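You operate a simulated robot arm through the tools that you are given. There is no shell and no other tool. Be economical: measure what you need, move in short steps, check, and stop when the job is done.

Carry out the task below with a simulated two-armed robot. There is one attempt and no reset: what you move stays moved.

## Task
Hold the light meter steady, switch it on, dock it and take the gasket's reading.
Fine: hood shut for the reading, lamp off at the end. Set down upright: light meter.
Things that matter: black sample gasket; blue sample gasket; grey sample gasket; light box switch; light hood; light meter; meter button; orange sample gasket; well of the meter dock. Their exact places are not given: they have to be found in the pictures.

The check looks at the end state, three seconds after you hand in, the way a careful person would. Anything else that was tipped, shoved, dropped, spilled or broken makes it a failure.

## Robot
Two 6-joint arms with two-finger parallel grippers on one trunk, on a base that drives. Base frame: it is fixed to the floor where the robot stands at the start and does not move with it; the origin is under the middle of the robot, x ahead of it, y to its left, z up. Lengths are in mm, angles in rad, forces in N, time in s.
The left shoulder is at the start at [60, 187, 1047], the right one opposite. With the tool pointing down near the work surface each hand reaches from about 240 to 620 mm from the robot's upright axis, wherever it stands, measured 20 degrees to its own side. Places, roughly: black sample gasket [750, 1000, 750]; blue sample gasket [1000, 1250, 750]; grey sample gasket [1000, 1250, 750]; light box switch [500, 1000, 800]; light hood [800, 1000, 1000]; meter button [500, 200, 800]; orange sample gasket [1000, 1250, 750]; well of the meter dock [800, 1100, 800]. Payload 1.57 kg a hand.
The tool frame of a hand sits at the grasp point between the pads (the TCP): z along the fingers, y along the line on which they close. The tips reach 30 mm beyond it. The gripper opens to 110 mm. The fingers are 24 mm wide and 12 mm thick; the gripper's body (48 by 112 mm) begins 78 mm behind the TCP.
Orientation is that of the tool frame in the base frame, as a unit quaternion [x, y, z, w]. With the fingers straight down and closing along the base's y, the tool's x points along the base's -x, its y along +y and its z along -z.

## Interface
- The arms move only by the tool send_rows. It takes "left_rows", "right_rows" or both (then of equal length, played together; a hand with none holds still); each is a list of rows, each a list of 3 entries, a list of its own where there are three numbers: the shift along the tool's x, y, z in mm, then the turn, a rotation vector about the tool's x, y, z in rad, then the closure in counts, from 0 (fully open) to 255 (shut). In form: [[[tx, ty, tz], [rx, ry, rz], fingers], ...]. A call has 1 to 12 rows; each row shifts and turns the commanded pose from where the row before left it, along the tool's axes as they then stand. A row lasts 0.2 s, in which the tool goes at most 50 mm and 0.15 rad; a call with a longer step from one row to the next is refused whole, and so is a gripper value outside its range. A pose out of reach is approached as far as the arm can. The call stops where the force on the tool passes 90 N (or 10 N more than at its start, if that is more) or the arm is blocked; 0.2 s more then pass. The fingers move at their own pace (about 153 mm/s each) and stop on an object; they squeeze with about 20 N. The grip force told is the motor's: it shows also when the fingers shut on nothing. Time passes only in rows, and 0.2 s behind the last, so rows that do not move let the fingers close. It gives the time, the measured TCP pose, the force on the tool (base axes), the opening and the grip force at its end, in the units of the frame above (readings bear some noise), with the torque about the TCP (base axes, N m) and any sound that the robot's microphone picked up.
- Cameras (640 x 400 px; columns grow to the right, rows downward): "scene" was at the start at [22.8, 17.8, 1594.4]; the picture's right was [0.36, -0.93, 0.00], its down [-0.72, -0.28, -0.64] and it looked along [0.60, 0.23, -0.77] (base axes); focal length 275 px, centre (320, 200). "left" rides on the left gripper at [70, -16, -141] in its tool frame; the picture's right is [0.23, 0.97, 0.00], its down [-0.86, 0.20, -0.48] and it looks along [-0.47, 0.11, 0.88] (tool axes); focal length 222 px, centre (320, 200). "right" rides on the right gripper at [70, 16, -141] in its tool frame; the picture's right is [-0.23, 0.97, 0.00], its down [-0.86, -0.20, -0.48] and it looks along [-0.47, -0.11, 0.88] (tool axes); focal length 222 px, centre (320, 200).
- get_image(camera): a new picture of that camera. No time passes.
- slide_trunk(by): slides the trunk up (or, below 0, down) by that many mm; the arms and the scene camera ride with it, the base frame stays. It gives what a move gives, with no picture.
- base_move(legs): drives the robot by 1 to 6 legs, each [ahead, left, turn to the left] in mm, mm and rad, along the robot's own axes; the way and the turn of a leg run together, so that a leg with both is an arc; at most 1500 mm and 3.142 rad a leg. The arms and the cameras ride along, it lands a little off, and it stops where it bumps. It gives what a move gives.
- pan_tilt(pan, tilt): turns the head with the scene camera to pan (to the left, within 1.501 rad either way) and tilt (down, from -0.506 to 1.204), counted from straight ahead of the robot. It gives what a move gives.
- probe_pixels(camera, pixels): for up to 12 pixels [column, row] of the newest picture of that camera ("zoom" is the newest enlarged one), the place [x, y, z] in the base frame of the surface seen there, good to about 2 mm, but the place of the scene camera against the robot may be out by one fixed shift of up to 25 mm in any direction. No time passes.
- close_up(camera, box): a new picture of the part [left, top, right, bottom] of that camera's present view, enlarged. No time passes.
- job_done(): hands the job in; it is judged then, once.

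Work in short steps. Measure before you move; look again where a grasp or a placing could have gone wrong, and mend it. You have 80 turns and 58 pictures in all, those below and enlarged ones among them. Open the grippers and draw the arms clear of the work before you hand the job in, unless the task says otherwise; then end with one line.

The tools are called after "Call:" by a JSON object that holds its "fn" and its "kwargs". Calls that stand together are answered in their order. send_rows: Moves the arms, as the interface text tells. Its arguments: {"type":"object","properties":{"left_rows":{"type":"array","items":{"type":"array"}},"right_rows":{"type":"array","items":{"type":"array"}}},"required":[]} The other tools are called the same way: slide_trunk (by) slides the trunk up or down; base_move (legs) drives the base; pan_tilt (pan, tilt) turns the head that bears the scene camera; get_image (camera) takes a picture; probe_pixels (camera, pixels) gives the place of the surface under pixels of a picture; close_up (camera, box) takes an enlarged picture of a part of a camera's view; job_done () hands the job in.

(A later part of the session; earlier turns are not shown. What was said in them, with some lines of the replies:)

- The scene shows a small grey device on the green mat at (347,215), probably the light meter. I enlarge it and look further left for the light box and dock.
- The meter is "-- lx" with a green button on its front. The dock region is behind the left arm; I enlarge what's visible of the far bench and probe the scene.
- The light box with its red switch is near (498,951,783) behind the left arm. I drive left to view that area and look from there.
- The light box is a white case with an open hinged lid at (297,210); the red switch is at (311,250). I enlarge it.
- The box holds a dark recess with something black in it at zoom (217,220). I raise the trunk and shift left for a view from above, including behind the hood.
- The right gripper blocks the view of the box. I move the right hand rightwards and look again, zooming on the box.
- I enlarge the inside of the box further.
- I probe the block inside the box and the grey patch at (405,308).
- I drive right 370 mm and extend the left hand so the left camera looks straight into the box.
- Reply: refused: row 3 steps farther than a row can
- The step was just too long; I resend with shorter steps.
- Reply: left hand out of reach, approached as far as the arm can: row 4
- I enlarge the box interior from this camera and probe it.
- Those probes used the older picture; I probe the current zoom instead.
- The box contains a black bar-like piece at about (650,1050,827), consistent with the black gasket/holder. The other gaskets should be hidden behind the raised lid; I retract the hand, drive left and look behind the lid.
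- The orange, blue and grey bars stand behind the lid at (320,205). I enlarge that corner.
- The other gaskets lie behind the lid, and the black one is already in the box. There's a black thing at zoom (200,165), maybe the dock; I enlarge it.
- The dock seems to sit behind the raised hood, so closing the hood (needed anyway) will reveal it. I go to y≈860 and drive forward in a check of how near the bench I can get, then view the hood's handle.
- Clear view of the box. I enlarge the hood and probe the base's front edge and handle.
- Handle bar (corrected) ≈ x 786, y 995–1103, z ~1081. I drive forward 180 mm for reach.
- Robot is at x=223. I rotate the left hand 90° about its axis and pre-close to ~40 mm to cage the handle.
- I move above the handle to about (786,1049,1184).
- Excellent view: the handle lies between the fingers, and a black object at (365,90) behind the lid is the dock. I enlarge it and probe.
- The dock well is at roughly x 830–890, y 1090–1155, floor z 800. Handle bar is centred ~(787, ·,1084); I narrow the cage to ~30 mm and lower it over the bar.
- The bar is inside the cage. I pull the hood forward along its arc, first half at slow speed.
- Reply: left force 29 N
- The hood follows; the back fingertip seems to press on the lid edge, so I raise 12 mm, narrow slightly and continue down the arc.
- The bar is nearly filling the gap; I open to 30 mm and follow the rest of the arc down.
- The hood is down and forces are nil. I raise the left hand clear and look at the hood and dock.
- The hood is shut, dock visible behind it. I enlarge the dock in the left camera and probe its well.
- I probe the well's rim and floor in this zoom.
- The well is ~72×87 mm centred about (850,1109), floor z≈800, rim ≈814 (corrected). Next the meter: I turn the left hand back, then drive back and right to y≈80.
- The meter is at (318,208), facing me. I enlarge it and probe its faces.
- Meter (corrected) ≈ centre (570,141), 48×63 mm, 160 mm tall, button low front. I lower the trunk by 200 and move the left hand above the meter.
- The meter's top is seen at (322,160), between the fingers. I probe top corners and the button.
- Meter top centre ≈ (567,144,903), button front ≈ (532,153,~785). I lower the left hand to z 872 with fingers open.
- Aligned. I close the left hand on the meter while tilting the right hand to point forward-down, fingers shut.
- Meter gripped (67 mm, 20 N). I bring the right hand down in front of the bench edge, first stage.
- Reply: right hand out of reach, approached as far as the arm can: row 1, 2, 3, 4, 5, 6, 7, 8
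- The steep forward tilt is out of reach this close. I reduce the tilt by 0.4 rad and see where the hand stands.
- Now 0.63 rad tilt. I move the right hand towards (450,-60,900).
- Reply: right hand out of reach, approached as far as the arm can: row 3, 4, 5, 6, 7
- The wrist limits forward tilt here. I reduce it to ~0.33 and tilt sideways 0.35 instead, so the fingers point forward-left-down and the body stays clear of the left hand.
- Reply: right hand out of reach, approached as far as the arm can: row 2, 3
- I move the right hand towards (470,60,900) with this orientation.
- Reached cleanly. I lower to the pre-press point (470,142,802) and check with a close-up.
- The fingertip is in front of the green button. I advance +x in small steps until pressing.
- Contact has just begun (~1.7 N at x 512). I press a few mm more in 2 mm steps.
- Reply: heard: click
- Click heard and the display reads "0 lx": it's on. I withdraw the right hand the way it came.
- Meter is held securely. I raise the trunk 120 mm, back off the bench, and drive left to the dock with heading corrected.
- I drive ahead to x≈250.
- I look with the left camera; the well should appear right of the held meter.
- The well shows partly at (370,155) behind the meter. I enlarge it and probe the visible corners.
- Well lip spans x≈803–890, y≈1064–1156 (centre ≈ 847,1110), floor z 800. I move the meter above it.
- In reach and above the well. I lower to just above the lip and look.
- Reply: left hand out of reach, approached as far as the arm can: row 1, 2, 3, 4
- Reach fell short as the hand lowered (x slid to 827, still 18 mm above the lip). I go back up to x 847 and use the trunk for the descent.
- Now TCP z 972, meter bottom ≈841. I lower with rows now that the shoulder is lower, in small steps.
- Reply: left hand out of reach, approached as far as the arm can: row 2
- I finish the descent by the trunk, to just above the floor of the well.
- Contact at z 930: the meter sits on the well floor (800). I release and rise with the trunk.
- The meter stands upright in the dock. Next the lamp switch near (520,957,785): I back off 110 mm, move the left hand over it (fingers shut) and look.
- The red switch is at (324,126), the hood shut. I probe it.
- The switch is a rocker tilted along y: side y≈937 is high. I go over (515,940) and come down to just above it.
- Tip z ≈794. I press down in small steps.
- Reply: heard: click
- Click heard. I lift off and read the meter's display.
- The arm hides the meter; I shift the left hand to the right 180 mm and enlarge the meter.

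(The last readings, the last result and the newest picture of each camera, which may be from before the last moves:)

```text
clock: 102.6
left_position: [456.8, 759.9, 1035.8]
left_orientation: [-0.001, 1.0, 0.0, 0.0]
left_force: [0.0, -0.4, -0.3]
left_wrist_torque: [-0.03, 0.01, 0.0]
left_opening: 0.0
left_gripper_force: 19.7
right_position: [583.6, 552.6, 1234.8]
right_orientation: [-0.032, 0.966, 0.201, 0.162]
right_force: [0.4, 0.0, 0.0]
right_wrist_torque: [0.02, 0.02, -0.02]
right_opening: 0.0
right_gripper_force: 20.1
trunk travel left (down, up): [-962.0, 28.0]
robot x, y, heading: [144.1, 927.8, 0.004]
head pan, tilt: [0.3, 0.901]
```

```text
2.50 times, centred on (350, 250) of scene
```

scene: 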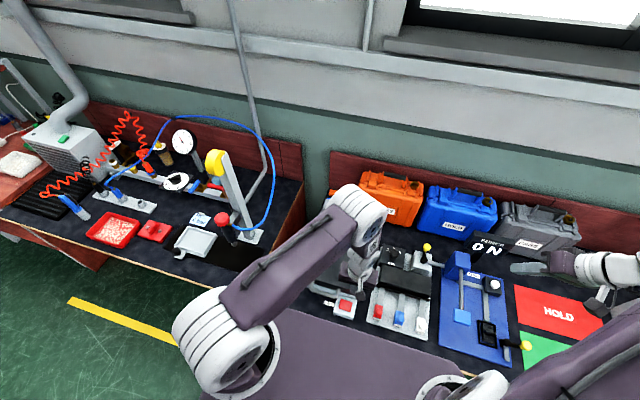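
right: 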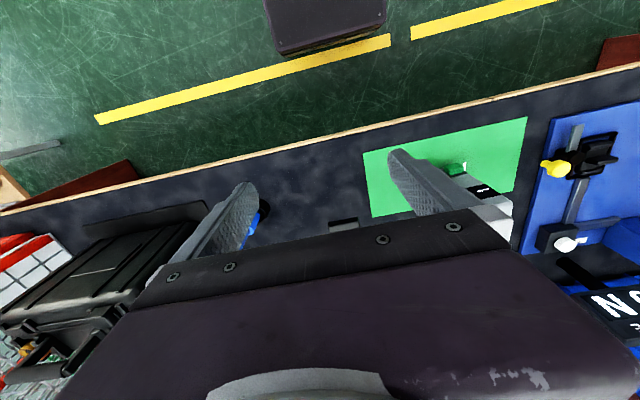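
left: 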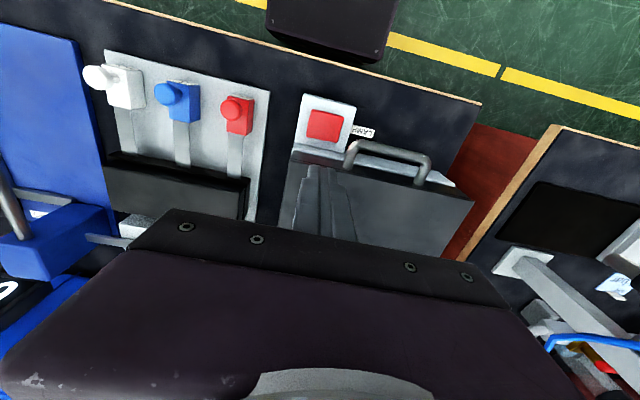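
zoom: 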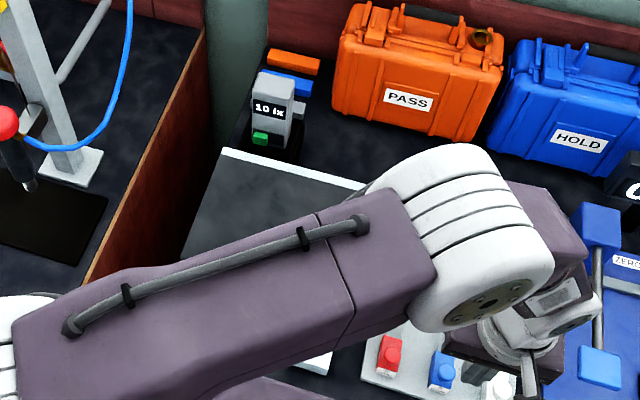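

The display shows about "10 lx"; I enlarge it to read exactly.

Call:
{"fn": "close_up", "kwargs": {"camera": "scene", "box": [325, 195, 357, 215]}}

```text
16.00 times, centred on (341, 205) of scene
```

zoom: 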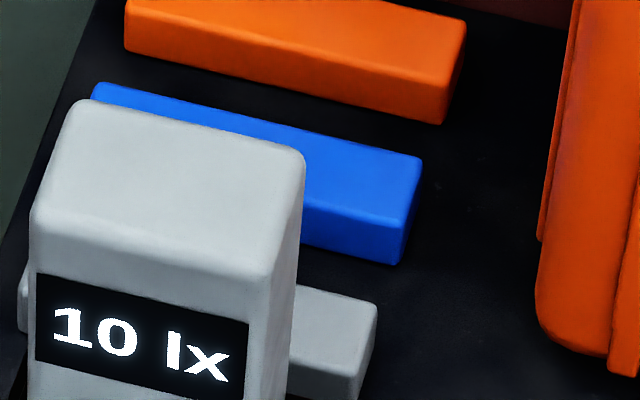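

Reading taken: 10 lx with the hood shut. Now I return over the rocker's other side (510,965) to switch the lamp off.

Call:
{"fn": "send_rows", "kwargs": {"left_rows": [[[-10.6, 41, 12.4], [0, 0, 0], 255], [[-10.6, 41, 12.4], [0, 0, 0], 255], [[-10.6, 41, 12.4], [0, 0, 0], 255], [[-10.6, 41, 12.4], [0, 0, 0], 255], [[-10.6, 41, 12.4], [0, 0, 0], 255], [[0, 0, 40], [0, 0, 0], 255], [[0, 0, 40], [0, 0, 0], 255], [[0, 0, 0], [0, 0, 0], 255]]}}

Call:
{"fn": "get_image", "kwargs": {"camera": "left"}}

Call:
{"fn": "probe_pixels", "kwargs": {"camera": "left", "pixels": [[310, 80], [320, 90], [330, 90], [340, 95], [330, 100], [345, 90], [350, 110]]}}

```text
clock: 104.4
left_position: [507.5, 966.4, 893.1]
left_orientation: [0.0, 1.0, 0.0, 0.001]
left_force: [0.6, -0.7, -0.3]
left_wrist_torque: [0.02, -0.01, 0.01]
left_opening: 0.0
left_gripper_force: 20.1
right_position: [583.2, 554.8, 1236.0]
right_orientation: [-0.031, 0.966, 0.201, 0.162]
right_force: [0.3, 0.2, 0.3]
right_wrist_torque: [0.01, 0.03, 0.02]
right_opening: 0.0
right_gripper_force: 20.5
trunk travel left (down, up): [-962.0, 28.0]
robot x, y, heading: [146.3, 923.2, 0.006]
head pan, tilt: [0.3, 0.901]
```

```text
4 pictures are left
```

left: 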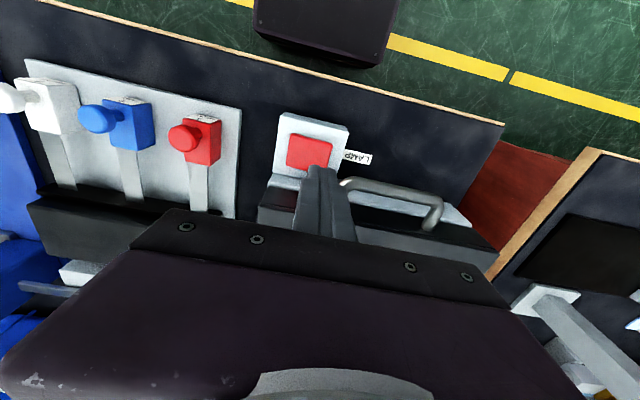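

```text
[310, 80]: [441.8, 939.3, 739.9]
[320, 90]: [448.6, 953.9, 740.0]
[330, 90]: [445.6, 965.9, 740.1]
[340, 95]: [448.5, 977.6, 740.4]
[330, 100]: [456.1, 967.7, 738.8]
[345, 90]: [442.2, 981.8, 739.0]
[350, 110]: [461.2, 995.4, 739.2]
```

I check the rocker's present tilt and the handle's leg before pressing.

Call:
{"fn": "probe_pixels", "kwargs": {"camera": "left", "pixels": [[292, 138], [330, 146], [310, 150], [291, 160], [325, 158], [345, 182], [350, 178], [343, 190], [352, 187]]}}

```text
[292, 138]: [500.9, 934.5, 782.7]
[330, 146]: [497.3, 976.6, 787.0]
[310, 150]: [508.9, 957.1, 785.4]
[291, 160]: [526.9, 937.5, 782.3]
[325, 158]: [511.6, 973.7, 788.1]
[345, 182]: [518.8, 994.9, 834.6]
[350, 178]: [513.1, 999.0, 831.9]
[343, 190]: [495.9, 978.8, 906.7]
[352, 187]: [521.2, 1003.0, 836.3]
```

The rocker's high side is now y≈975 as expected; handle is clear. I press there gently.

Call:
{"fn": "send_rows", "kwargs": {"left_rows": [[[-1, 1, 30], [0, 0, 0], 255], [[0, 0, 30], [0, 0, 0], 255], [[0, 0, 8], [0, 0, 0], 255], [[0, 0, 3], [0, 0, 0], 255], [[0, 0, 3], [0, 0, 0], 255], [[0, 0, 2], [0, 0, 0], 255], [[0, 0, 2], [0, 0, 0], 255], [[0, 0, 0], [0, 0, 0], 255]]}}

```text
clock: 106.2
left_position: [507.8, 967.6, 814.5]
left_orientation: [-0.002, 1.0, 0.0, 0.0]
left_force: [0.3, 0.1, 0.0]
left_wrist_torque: [0.02, 0.03, 0.04]
left_opening: 0.0
left_gripper_force: 19.7
right_position: [585.0, 554.0, 1236.1]
right_orientation: [-0.032, 0.966, 0.201, 0.162]
right_force: [-0.4, 0.2, -0.8]
right_wrist_torque: [-0.01, -0.03, -0.01]
right_opening: 0.0
right_gripper_force: 19.8
trunk travel left (down, up): [-962.0, 28.0]
robot x, y, heading: [147.0, 924.9, 0.001]
head pan, tilt: [0.3, 0.901]
heard: click
```

Click heard. I lift straight up, move the hand aside and open both grippers, then verify.

Call:
{"fn": "send_rows", "kwargs": {"left_rows": [[[0, 0, -20], [0, 0, 0], 255], [[0, 0, -40], [0, 0, 0], 255], [[0, 0, -45], [0, 0, 0], 255], [[0, 0, -45], [0, 0, 0], 255], [[15, -30, -30], [0, 0, 0], 200], [[20, -40, -10], [0, 0, 0], 100], [[20, -40, 0], [0, 0, 0], 0], [[0, -40, 0], [0, 0, 0], 0], [[0, -40, 0], [0, 0, 0], 0]], "right_rows": [[[0, 0, 0], [0, 0, 0], 200], [[0, 0, 0], [0, 0, 0], 100], [[0, 0, 0], [0, 0, 0], 0], [[0, 0, 0], [0, 0, 0], 0], [[0, -20, 0], [0, 0, 0], 0], [[0, -20, 0], [0, 0, 0], 0], [[0, 0, 0], [0, 0, 0], 0], [[0, 0, 0], [0, 0, 0], 0], [[0, 0, 0], [0, 0, 0], 0]]}}

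Call:
{"fn": "close_up", "kwargs": {"camera": "scene", "box": [300, 170, 440, 330]}}

```text
clock: 108.2
left_position: [452.4, 774.2, 1005.6]
left_orientation: [-0.002, 1.0, 0.001, -0.001]
left_force: [-0.1, -0.1, 0.5]
left_wrist_torque: [0.0, 0.01, 0.02]
left_opening: 110.2
left_gripper_force: 0.1
right_position: [588.5, 515.3, 1218.9]
right_orientation: [-0.032, 0.965, 0.202, 0.162]
right_force: [0.7, 0.0, 0.4]
right_wrist_torque: [0.04, -0.01, -0.02]
right_opening: 110.0
right_gripper_force: 0.1
trunk travel left (down, up): [-962.0, 28.0]
robot x, y, heading: [150.6, 926.2, 0.007]
head pan, tilt: [0.3, 0.901]
```

```text
2.50 times, centred on (370, 250) of scene
```

zoom: 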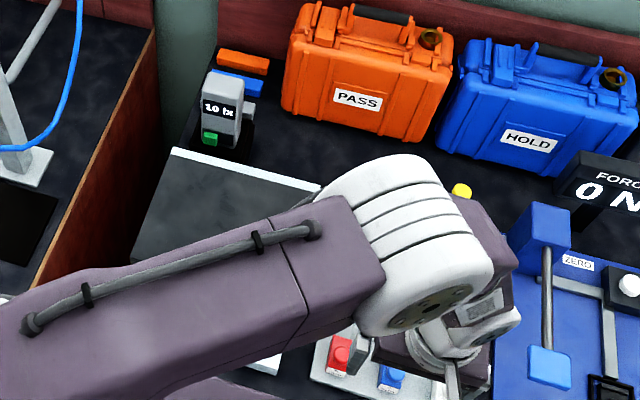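

The display holds "10 lx"; I must verify that the rocker flipped off. I back the robot off so the arms are clear, and look.

Call:
{"fn": "base_move", "kwargs": {"legs": [[-300, 0, 0]]}}

Call:
{"fn": "send_rows", "kwargs": {"left_rows": [[[0, 45, 0], [0, 0, 0], 0], [[0, 45, 0], [0, 0, 0], 0], [[0, 45, 0], [0, 0, 0], 0], [[0, 45, 0], [0, 0, 0], 0]]}}

Call:
{"fn": "get_image", "kwargs": {"camera": "left"}}

```text
clock: 110.3
left_position: [145.2, 774.9, 1004.5]
left_orientation: [-0.004, 1.0, 0.001, -0.001]
left_force: [0.6, 0.2, -0.1]
left_wrist_torque: [-0.01, 0.01, -0.01]
left_opening: 109.8
left_gripper_force: 0.2
right_position: [282.4, 517.2, 1219.8]
right_orientation: [-0.033, 0.966, 0.201, 0.161]
right_force: [0.1, -0.9, -0.5]
right_wrist_torque: [0.01, 0.0, 0.0]
right_opening: 109.8
right_gripper_force: 0.1
trunk travel left (down, up): [-962.0, 28.0]
robot x, y, heading: [-164.8, 924.2, 0.008]
head pan, tilt: [0.3, 0.901]
```

```text
clock: 111.3
left_position: [142.5, 955.7, 1004.3]
left_orientation: [-0.003, 1.0, -0.001, 0.0]
left_force: [0.4, 0.8, 0.8]
left_wrist_torque: [0.0, -0.01, -0.03]
left_opening: 109.9
left_gripper_force: 0.0
right_position: [278.9, 518.3, 1220.8]
right_orientation: [-0.033, 0.966, 0.2, 0.162]
right_force: [0.1, 0.8, -0.4]
right_wrist_torque: [0.0, -0.05, 0.01]
right_opening: 109.9
right_gripper_force: 0.0
trunk travel left (down, up): [-962.0, 28.0]
robot x, y, heading: [-165.1, 924.7, 0.009]
head pan, tilt: [0.3, 0.901]
```

```text
2 pictures are left
```

left: 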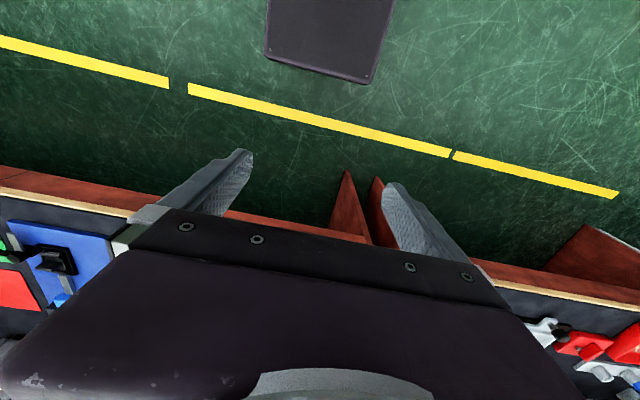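

That view missed the bench. I swing the left hand further left as in the early scouting pose and use the scene camera.

Call:
{"fn": "send_rows", "kwargs": {"left_rows": [[[-20, 45, 0], [0, 0, 0], 0], [[-20, 45, 0], [0, 0, 0], 0], [[-20, 45, 0], [0, 0, 0], 0], [[-20, 45, 0], [0, 0, 0], 0], [[-20, 45, 0], [0, 0, 0], 0], [[0, 45, 0], [0, 0, 0], 0]]}}

Call:
{"fn": "pan_tilt", "kwargs": {"pan": 0.08, "tilt": 0.85}}

Call:
{"fn": "close_up", "kwargs": {"camera": "scene", "box": [240, 150, 400, 250]}}

```text
clock: 112.7
left_position: [241.0, 1227.7, 1004.2]
left_orientation: [-0.002, 1.0, -0.001, 0.0]
left_force: [0.5, 1.2, -0.6]
left_wrist_torque: [-0.05, 0.02, -0.04]
left_opening: 110.2
left_gripper_force: 0.1
right_position: [279.5, 519.5, 1221.9]
right_orientation: [-0.033, 0.966, 0.2, 0.162]
right_force: [-0.4, 0.0, -0.4]
right_wrist_torque: [-0.02, 0.02, -0.02]
right_opening: 110.1
right_gripper_force: 0.1
trunk travel left (down, up): [-962.0, 28.0]
robot x, y, heading: [-165.6, 927.2, 0.001]
head pan, tilt: [0.3, 0.901]
```

```text
clock: 113.4
left_position: [241.7, 1225.6, 1005.4]
left_orientation: [-0.003, 1.0, 0.0, 0.0]
left_force: [-0.3, 0.4, 0.3]
left_wrist_torque: [0.04, 0.03, 0.01]
left_opening: 110.1
left_gripper_force: 0.1
right_position: [279.4, 518.5, 1219.5]
right_orientation: [-0.034, 0.966, 0.201, 0.162]
right_force: [0.8, -0.1, -0.4]
right_wrist_torque: [0.01, 0.02, -0.02]
right_opening: 110.0
right_gripper_force: 0.1
trunk travel left (down, up): [-962.0, 28.0]
robot x, y, heading: [-161.0, 928.7, 0.004]
head pan, tilt: [0.08, 0.85]
```

```text
4.00 times, centred on (320, 200) of scene
```

zoom: 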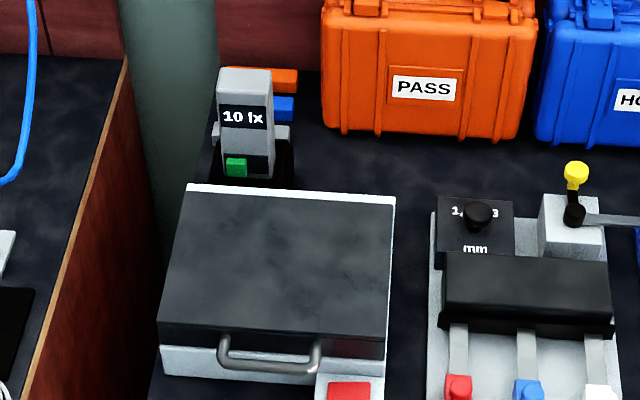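

I probe the rocker's two sides in this zoom at (348,390).

Call:
{"fn": "probe_pixels", "kwargs": {"camera": "zoom", "pixels": [[332, 388], [364, 387], [332, 395], [364, 395], [337, 391], [360, 391], [348, 391]]}}

```text
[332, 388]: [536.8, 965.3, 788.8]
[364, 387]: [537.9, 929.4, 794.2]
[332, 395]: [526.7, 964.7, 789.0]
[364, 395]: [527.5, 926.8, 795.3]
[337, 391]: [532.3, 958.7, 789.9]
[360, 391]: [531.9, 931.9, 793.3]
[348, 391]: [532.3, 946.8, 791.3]
```

The rocker is tilted as at the start, with the low-y side high, so the lamp is off. The meter stands upright in its dock showing 10 lx, the hood is shut, and the open grippers are clear. I hand in.

Call:
{"fn": "job_done", "kwargs": {}}

```text
The job is handed in.
```

The light meter is switched on and docked upright; it read 10 lx for the black gasket with the hood shut, and the lamp is now off.
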